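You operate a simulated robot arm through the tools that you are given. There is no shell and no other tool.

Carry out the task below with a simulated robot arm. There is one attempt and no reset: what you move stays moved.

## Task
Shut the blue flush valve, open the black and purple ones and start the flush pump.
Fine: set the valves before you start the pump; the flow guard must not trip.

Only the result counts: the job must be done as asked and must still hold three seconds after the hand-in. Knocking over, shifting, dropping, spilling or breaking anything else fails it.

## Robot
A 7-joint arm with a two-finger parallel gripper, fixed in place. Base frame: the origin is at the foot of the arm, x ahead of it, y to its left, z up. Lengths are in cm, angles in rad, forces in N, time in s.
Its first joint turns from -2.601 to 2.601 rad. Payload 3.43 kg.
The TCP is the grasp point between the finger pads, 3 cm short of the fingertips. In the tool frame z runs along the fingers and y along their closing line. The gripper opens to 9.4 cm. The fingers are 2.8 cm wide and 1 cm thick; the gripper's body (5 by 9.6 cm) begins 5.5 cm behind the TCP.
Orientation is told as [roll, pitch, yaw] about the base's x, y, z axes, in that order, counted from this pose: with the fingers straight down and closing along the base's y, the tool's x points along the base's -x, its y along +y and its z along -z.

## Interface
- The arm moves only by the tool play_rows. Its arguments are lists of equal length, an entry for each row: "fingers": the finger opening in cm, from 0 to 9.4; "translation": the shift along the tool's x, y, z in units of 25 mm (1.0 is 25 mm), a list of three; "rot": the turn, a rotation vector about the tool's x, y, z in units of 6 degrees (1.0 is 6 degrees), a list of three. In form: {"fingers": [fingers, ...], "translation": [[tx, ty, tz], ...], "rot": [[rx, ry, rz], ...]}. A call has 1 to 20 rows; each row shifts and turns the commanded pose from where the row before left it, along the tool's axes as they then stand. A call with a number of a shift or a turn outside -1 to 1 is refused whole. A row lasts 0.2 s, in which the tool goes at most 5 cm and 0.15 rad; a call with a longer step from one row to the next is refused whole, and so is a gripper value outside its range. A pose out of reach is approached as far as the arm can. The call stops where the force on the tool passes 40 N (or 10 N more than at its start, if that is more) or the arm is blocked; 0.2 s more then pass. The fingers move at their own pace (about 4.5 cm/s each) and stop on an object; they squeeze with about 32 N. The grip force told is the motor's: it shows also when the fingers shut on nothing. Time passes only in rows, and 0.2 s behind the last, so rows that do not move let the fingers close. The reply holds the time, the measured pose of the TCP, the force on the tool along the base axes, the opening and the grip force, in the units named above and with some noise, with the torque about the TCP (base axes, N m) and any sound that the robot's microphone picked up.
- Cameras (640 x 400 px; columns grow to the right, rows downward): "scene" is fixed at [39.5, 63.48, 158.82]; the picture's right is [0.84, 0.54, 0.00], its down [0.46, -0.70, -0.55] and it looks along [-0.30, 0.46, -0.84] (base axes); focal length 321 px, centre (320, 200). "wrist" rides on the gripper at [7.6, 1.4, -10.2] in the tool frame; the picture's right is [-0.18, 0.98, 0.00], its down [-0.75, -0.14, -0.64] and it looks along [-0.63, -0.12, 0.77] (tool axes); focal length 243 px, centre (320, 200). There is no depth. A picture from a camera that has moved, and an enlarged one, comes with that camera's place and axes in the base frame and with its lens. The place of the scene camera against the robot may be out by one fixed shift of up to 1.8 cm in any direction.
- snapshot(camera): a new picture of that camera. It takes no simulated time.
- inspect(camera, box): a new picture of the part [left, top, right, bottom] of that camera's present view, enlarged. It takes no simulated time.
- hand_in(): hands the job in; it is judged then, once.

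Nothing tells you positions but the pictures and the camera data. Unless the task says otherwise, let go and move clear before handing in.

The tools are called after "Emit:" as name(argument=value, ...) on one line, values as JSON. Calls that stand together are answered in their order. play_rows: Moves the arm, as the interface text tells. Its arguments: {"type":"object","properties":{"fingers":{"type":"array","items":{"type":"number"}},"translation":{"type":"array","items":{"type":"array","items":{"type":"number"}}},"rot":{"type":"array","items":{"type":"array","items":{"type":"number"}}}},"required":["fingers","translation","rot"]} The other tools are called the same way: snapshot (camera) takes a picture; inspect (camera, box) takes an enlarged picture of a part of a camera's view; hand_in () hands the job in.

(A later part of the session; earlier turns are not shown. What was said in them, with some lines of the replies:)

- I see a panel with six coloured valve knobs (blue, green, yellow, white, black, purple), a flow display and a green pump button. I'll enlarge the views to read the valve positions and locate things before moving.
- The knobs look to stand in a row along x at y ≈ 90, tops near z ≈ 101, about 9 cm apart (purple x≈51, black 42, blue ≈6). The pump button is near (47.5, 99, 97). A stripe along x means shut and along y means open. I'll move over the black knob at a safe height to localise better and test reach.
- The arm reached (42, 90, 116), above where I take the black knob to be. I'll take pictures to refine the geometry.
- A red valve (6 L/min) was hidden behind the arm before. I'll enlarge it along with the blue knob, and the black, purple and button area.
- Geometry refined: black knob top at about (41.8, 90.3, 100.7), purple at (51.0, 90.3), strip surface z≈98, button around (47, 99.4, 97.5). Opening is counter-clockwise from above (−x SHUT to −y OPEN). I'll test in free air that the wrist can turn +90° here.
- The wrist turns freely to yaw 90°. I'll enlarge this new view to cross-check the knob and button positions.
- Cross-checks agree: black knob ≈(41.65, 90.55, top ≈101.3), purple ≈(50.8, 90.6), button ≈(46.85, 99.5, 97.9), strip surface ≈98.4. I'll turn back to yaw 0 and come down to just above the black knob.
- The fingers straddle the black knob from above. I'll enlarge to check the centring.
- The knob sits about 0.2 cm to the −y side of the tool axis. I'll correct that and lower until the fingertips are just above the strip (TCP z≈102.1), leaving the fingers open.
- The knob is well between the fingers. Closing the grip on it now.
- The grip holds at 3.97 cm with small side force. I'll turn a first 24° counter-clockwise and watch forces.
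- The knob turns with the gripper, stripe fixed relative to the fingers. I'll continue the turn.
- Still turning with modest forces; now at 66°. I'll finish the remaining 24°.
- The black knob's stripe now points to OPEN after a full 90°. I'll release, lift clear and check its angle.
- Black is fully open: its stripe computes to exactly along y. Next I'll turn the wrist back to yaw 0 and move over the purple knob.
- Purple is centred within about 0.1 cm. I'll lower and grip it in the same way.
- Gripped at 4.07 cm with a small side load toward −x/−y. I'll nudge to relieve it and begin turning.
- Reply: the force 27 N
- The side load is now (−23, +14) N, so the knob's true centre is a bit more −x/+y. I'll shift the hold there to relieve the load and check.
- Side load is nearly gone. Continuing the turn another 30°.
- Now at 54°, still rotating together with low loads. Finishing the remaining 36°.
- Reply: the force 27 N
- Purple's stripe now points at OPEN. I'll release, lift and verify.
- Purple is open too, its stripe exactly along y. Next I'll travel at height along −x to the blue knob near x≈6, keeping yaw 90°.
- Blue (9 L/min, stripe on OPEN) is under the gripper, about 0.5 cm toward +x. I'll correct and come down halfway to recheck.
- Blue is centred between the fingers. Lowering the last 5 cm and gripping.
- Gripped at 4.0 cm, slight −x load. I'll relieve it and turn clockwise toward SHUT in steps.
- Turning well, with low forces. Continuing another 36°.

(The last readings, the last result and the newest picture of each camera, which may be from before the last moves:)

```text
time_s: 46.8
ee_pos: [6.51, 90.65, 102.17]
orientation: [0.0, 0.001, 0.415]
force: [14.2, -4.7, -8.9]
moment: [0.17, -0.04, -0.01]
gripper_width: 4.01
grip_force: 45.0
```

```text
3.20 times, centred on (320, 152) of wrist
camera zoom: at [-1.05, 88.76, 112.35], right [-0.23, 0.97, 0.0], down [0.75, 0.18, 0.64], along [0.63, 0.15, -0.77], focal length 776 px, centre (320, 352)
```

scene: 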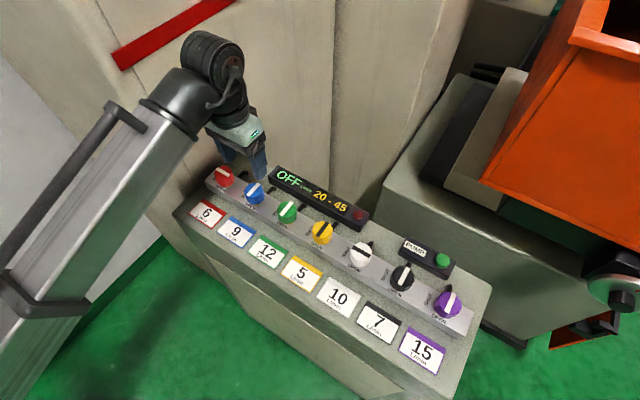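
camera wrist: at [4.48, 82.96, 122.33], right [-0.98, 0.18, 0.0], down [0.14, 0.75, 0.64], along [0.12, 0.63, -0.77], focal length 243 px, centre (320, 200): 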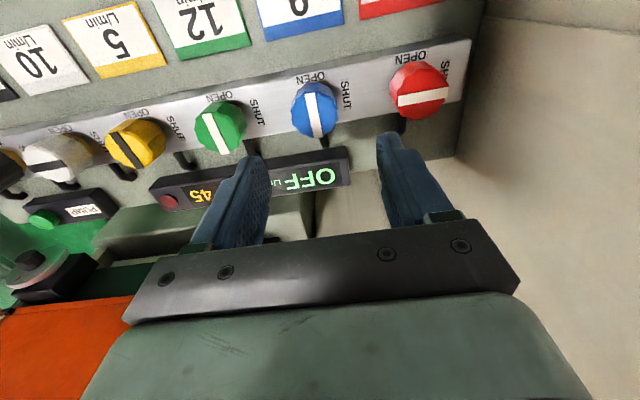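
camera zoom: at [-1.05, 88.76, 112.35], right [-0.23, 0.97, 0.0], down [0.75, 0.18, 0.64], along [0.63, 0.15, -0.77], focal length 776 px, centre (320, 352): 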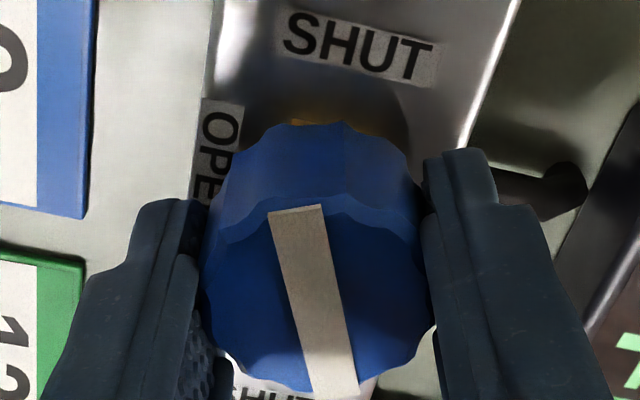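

Now 24° remain with a side force of about 14 N in +x. I'll shift slightly that way and finish the turn.

Emit:
play_rows(fingers=[3, 3, 3, 3, 3, 3, 3], translation=[[-0.03, -0.01, 0], [0, 0, 0], [0, 0, 0], [0, 0, 0], [0, 0, 0], [0, 0, 0], [0, 0, 0]], rot=[[0, 0, 0], [0, 0, 1], [0, 0, 1], [0, 0, 1], [0, 0, 1], [0, 0, 0], [0, 0, 0]])

Emit:
inspect(camera="wrist", box=[220, 90, 420, 215])

```text
time_s: 48.2
ee_pos: [6.56, 90.41, 102.18]
orientation: [-0.003, 0.0, -0.001]
force: [4.4, -1.7, 1.2]
moment: [0.39, 0.89, 0.04]
gripper_width: 3.99
grip_force: 45.3
stopped in row 6: the force on the tool passed its limit at 41 N (the readings are from after the stop); the commanded pose is now the measured one
```

```text
3.20 times, centred on (320, 152) of wrist
camera zoom: at [-1.1, 91.94, 112.36], right [0.19, 0.98, 0.0], down [0.75, -0.14, 0.64], along [0.63, -0.12, -0.77], focal length 776 px, centre (320, 352)
```

zoom: 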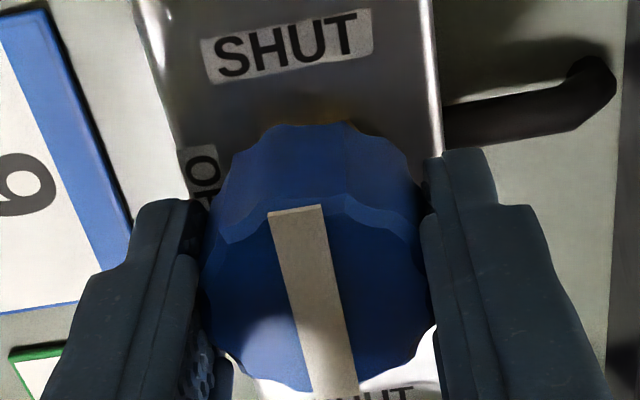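

The turn completed (yaw ≈ 0) and the stripe points to SHUT. A side force briefly tripped the stop at the very end. I'll release, lift and verify.

Emit:
play_rows(fingers=[6.8, 6.8, 6.8, 6.8, 6.8, 6.8, 6.8, 6.8, 6.8, 6.8], translation=[[0, 0, 0], [0, 0, 0], [0, 0, 0], [0, 0, -0.4], [0, 0, -0.8], [0, 0, -0.8], [0, 0, -0.8], [0, 0, -0.8], [0, 0, -0.4], [0, 0, 0]], rot=[[0, 0, 0], [0, 0, 0], [0, 0, 0], [0, 0, 0], [0, 0, 0], [0, 0, 0], [0, 0, 0], [0, 0, 0], [0, 0, 0], [0, 0, 0]])

Emit:
inspect(camera="wrist", box=[220, 60, 420, 185])

Emit:
inspect(camera="scene", box=[180, 150, 340, 250])

Emit:
inspect(camera="scene", box=[330, 220, 490, 320])

```text
time_s: 50.4
ee_pos: [6.51, 90.51, 112.01]
orientation: [-0.005, 0.001, -0.002]
force: [0.2, 0.2, 0.1]
moment: [0.01, 0.01, 0.01]
gripper_width: 6.79
grip_force: 0.1
```

```text
3.20 times, centred on (320, 122) of wrist
camera zoom: at [-1.12, 91.91, 122.23], right [0.19, 0.98, 0.0], down [0.75, -0.14, 0.64], along [0.63, -0.12, -0.77], focal length 776 px, centre (320, 448)
```

zoom: 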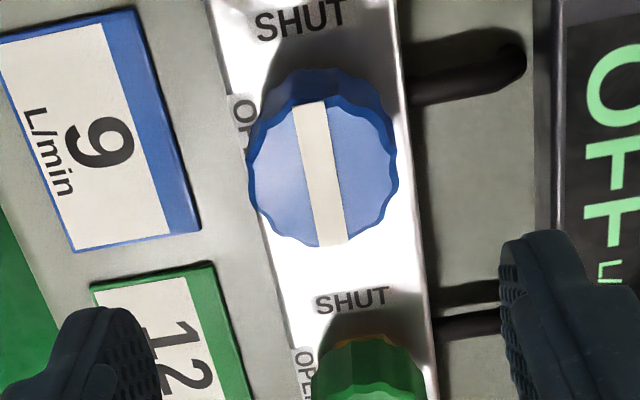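

```text
4.00 times, centred on (260, 200) of scene
camera zoom: at [39.5, 63.48, 158.82], right [0.84, 0.54, 0.0], down [0.46, -0.7, -0.55], along [-0.3, 0.46, -0.84], focal length 1284 px, centre (560, 200)
```

zoom: 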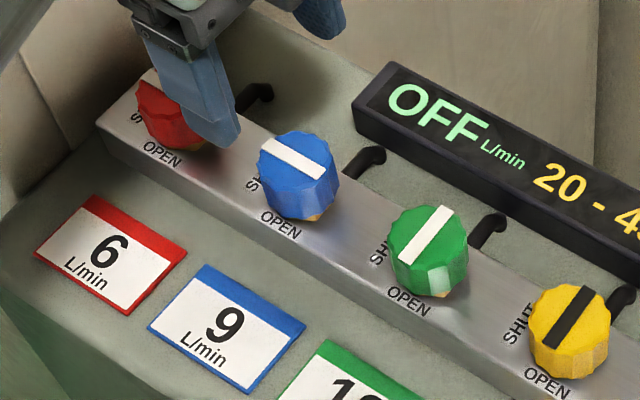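

```text
4.00 times, centred on (410, 270) of scene
camera zoom: at [39.5, 63.48, 158.82], right [0.84, 0.54, 0.0], down [0.46, -0.7, -0.55], along [-0.3, 0.46, -0.84], focal length 1284 px, centre (-40, -80)
```

zoom: 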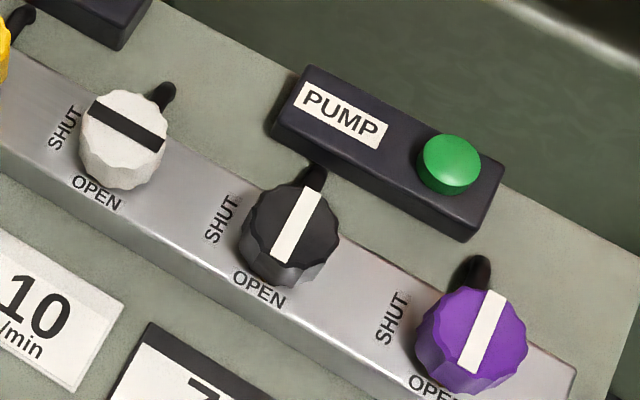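

All valves verified: blue shut; green, yellow, black and purple open; red and white shut. That makes 12+5+7+15 = 39 L/min, inside 20–45. Next I'll close the fingers and travel at height to above the pump button near (46.85, 99.5).

Emit:
play_rows(fingers=[0, 0, 0, 0, 0, 0, 0, 0, 0, 0, 0, 0, 0, 0, 0, 0, 0, 0, 0], translation=[[-0.95, 0, 0], [-0.95, 0, 0], [-0.95, 0.1, 0], [-0.95, 0.2, 0], [-0.95, 0.25, 0], [-0.95, 0.25, 0], [-0.95, 0.25, 0], [-0.95, 0.25, 0], [-0.95, 0.25, 0], [-0.95, 0.25, 0], [-0.95, 0.3, 0], [-0.95, 0.3, 0], [-0.95, 0.3, 0], [-0.95, 0.3, 0], [-0.95, 0.3, 0], [-0.95, 0.3, 0], [-0.92, 0, 0], [0, 0, 0], [0, 0, 0]], rot=[[0, 0, 0], [0, 0, 0], [0, 0, 0], [0, 0, 0], [0, 0, 0], [0, 0, 0], [0, 0, 0], [0, 0, 0], [0, 0, 0], [0, 0, 0], [0, 0, 0], [0, 0, 0], [0, 0, 0], [0, 0, 0], [0, 0, 0], [0, 0, 0], [0, 0, 0], [0, 0, 0], [0, 0, 0]])

Emit:
snapshot(camera="wrist")

Emit:
snapshot(camera="scene")

```text
time_s: 54.4
ee_pos: [46.94, 99.66, 111.89]
orientation: [-0.005, 0.0, -0.002]
force: [0.8, 0.2, -0.2]
moment: [0.01, 0.02, 0.01]
gripper_width: 0.0
grip_force: 32.3
```

```text
taken
camera wrist: at [39.26, 101.03, 122.17], right [0.19, 0.98, 0.0], down [0.75, -0.14, 0.64], along [0.63, -0.12, -0.77], focal length 243 px, centre (320, 200)
```

wrist: 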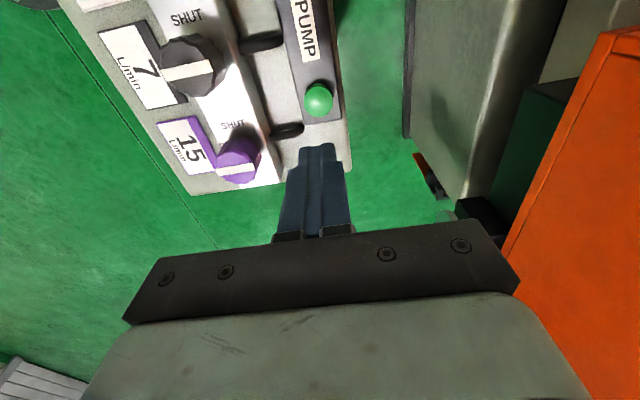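

```text
taken
```

scene: 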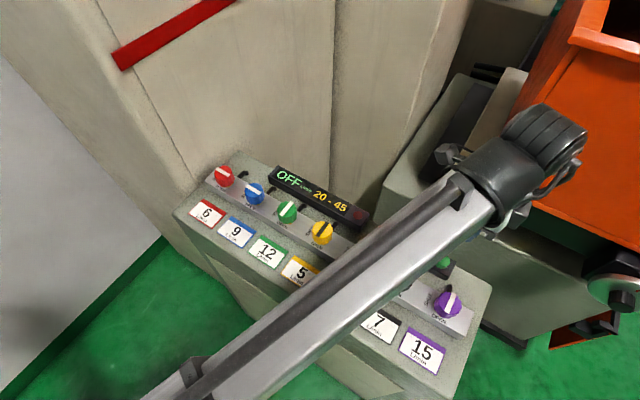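

The closed fingers are directly above the button: it projects at (318, 99) where I expect (320, 100). I'll lower to a few cm above it and recheck.

Emit:
play_rows(fingers=[0, 0, 0, 0, 0, 0, 0], translation=[[0, 0, 0.5], [0, 0, 0.6], [0, 0, 0.6], [0, 0, 0.6], [0, 0, 0.5], [0, 0, 0.4], [0, 0, 0]], rot=[[0, 0, 0], [0, 0, 0], [0, 0, 0], [0, 0, 0], [0, 0, 0], [0, 0, 0], [0, 0, 0]])

Emit:
inspect(camera="wrist", box=[220, 80, 420, 205])

```text
time_s: 56.0
ee_pos: [46.92, 99.49, 104.13]
orientation: [-0.005, 0.0, -0.003]
force: [-0.1, 0.5, -0.3]
moment: [-0.03, 0.02, -0.01]
gripper_width: 0.03
grip_force: 31.1
```

```text
3.20 times, centred on (320, 142) of wrist
camera zoom: at [39.25, 101.0, 114.43], right [0.19, 0.98, 0.0], down [0.75, -0.14, 0.64], along [0.63, -0.12, -0.77], focal length 776 px, centre (320, 384)
```

zoom: 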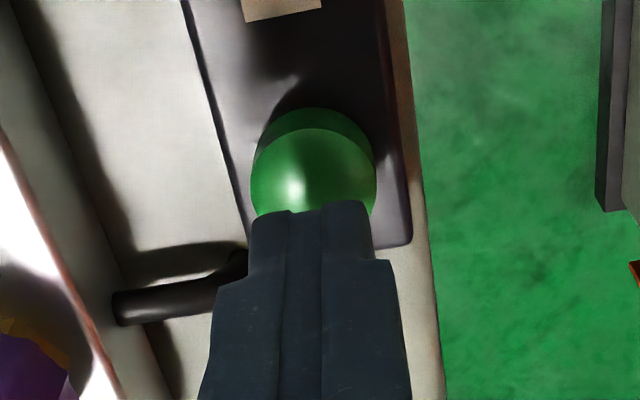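

The fingertips are centred over the button. Lowering in small steps to press it, watching for force, a click and the display.

Emit:
play_rows(fingers=[0, 0, 0, 0, 0, 0, 0], translation=[[0, 0, 0.3], [0, 0, 0.3], [0, 0, 0.2], [0, 0, 0.1], [0, 0, 0.1], [0, 0, 0.1], [0, 0, 0]], rot=[[0, 0, 0], [0, 0, 0], [0, 0, 0], [0, 0, 0], [0, 0, 0], [0, 0, 0], [0, 0, 0]])

Emit:
inspect(camera="wrist", box=[220, 80, 420, 205])

Emit:
inspect(camera="scene", box=[180, 150, 380, 275])

```text
time_s: 57.6
ee_pos: [46.88, 99.52, 101.38]
orientation: [-0.003, -0.001, -0.003]
force: [-0.5, -0.7, 3.1]
moment: [0.01, -0.01, -0.04]
gripper_width: 0.0
grip_force: 32.4
heard: click
```

```text
3.20 times, centred on (320, 142) of wrist
camera zoom: at [39.25, 100.94, 111.63], right [0.19, 0.98, 0.0], down [0.75, -0.14, 0.64], along [0.63, -0.12, -0.77], focal length 776 px, centre (320, 384)
```

zoom: 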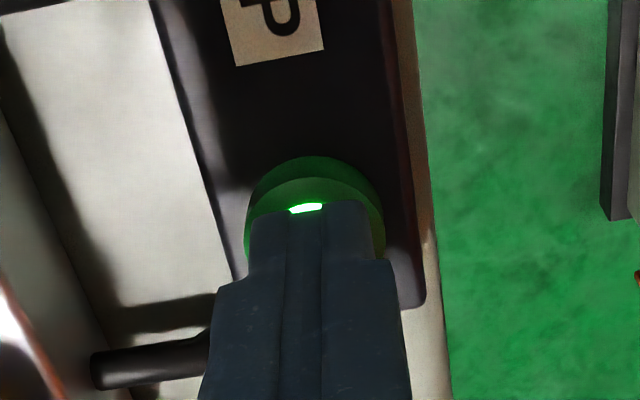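

```text
3.20 times, centred on (280, 212) of scene
camera zoom: at [39.5, 63.48, 158.82], right [0.84, 0.54, 0.0], down [0.46, -0.7, -0.55], along [-0.3, 0.46, -0.84], focal length 1027 px, centre (448, 160)
```

zoom: 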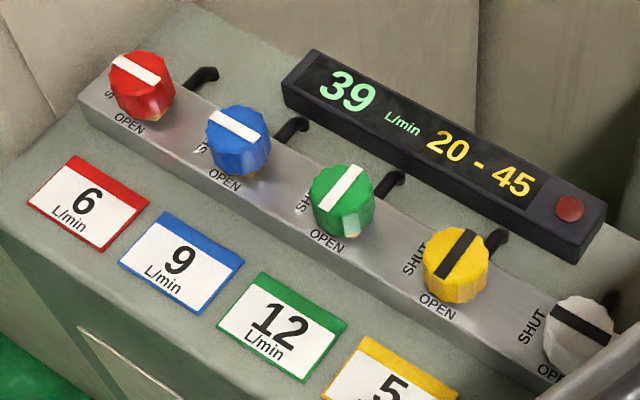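

There was a click, and the display now reads 39 L/min with no trip. I'll lift straight up and confirm the pump keeps running.

Emit:
play_rows(fingers=[0, 0, 0, 0, 0, 0, 0, 0, 0, 0], translation=[[0, 0, -0.3], [0, 0, -0.5], [0, 0, -0.8], [0, 0, -0.8], [0, 0, -0.8], [0, 0, -0.8], [0, 0, -0.8], [0, 0, -0.8], [0, 0, -0.5], [0, 0, 0]], rot=[[0, 0, 0], [0, 0, 0], [0, 0, 0], [0, 0, 0], [0, 0, 0], [0, 0, 0], [0, 0, 0], [0, 0, 0], [0, 0, 0], [0, 0, 0]])

Emit:
snapshot(camera="scene")

Emit:
snapshot(camera="wrist")

```text
time_s: 59.8
ee_pos: [46.86, 99.38, 116.52]
orientation: [-0.005, 0.0, -0.002]
force: [-0.2, -0.7, -0.1]
moment: [-0.01, 0.0, -0.01]
gripper_width: 0.0
grip_force: 32.2
```

```text
taken
```

scene: 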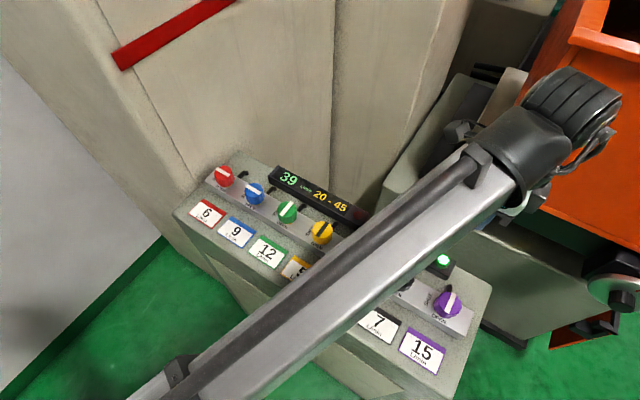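

```text
taken
camera wrist: at [39.22, 100.77, 126.81], right [0.19, 0.98, 0.0], down [0.75, -0.14, 0.64], along [0.63, -0.12, -0.77], focal length 243 px, centre (320, 200)
```

wrist: 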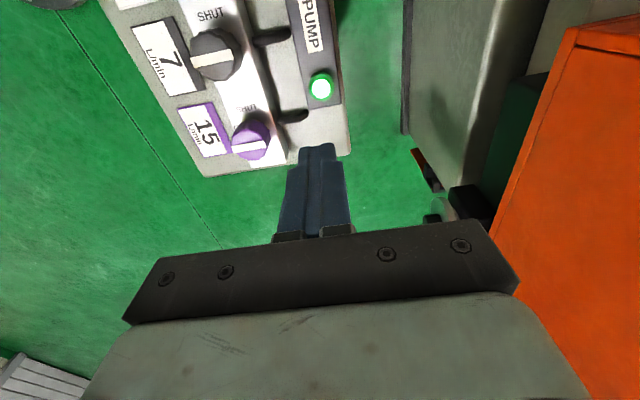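

The button is lit and the display still reads 39 L/min with the arm clear above. I'll wait a few seconds and check again before handing in.

Emit:
play_rows(fingers=[0, 0, 0, 0, 0, 0, 0, 0, 0, 0, 0, 0, 0, 0, 0, 0, 0, 0, 0, 0], translation=[[0, 0, -0.5], [0, 0, -0.5], [0, 0, 0], [0, 0, 0], [0, 0, 0], [0, 0, 0], [0, 0, 0], [0, 0, 0], [0, 0, 0], [0, 0, 0], [0, 0, 0], [0, 0, 0], [0, 0, 0], [0, 0, 0], [0, 0, 0], [0, 0, 0], [0, 0, 0], [0, 0, 0], [0, 0, 0], [0, 0, 0]], rot=[[0, 0, 0], [0, 0, 0], [0, 0, 0], [0, 0, 0], [0, 0, 0], [0, 0, 0], [0, 0, 0], [0, 0, 0], [0, 0, 0], [0, 0, 0], [0, 0, 0], [0, 0, 0], [0, 0, 0], [0, 0, 0], [0, 0, 0], [0, 0, 0], [0, 0, 0], [0, 0, 0], [0, 0, 0], [0, 0, 0]])

Emit:
inspect(camera="scene", box=[180, 150, 380, 275])

```text
time_s: 64.0
ee_pos: [47.0, 99.55, 119.2]
orientation: [-0.005, 0.001, -0.002]
force: [0.1, -0.6, 0.5]
moment: [0.01, 0.0, 0.0]
gripper_width: 0.0
grip_force: 31.6
```

```text
3.20 times, centred on (280, 212) of scene
camera zoom: at [39.5, 63.48, 158.82], right [0.84, 0.54, 0.0], down [0.46, -0.7, -0.55], along [-0.3, 0.46, -0.84], focal length 1027 px, centre (448, 160)
```

zoom: 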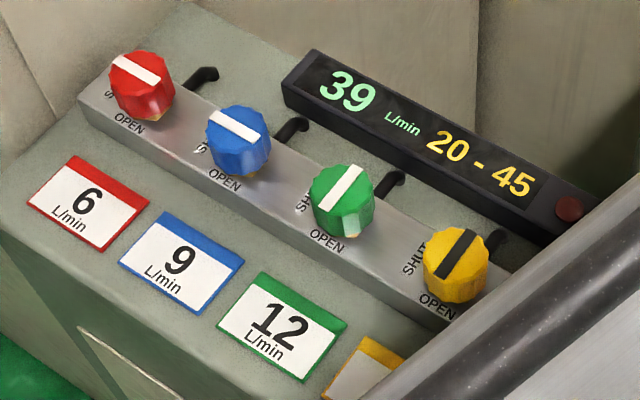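

The flow holds steady at 39 L/min within 20–45, the guard lamp is dark, the valves are as asked and the arm is clear. Handing in.

Emit:
hand_in()

```text
The job is handed in.
```

The job is done and handed in: the blue valve is shut, the black and purple valves are open, and the flush pump is running.

- **Valves:** I set all three before starting the pump and checked each stripe against its SHUT/OPEN label. Green and yellow were already open, and red and white were already shut. I left those four alone.
- **Flow:** the display read 39 L/min after the start and still did about six seconds later, within the 20–45 range. The flow guard did not trip.
- **One force stop:** turning the blue knob tripped the 40 N stop at the very end of its turn. The turn was already complete, and the knob checked out fully shut afterwards.

The arm was lifted clear of the panel before hand-in, and I saw nothing else shifted or knocked over.
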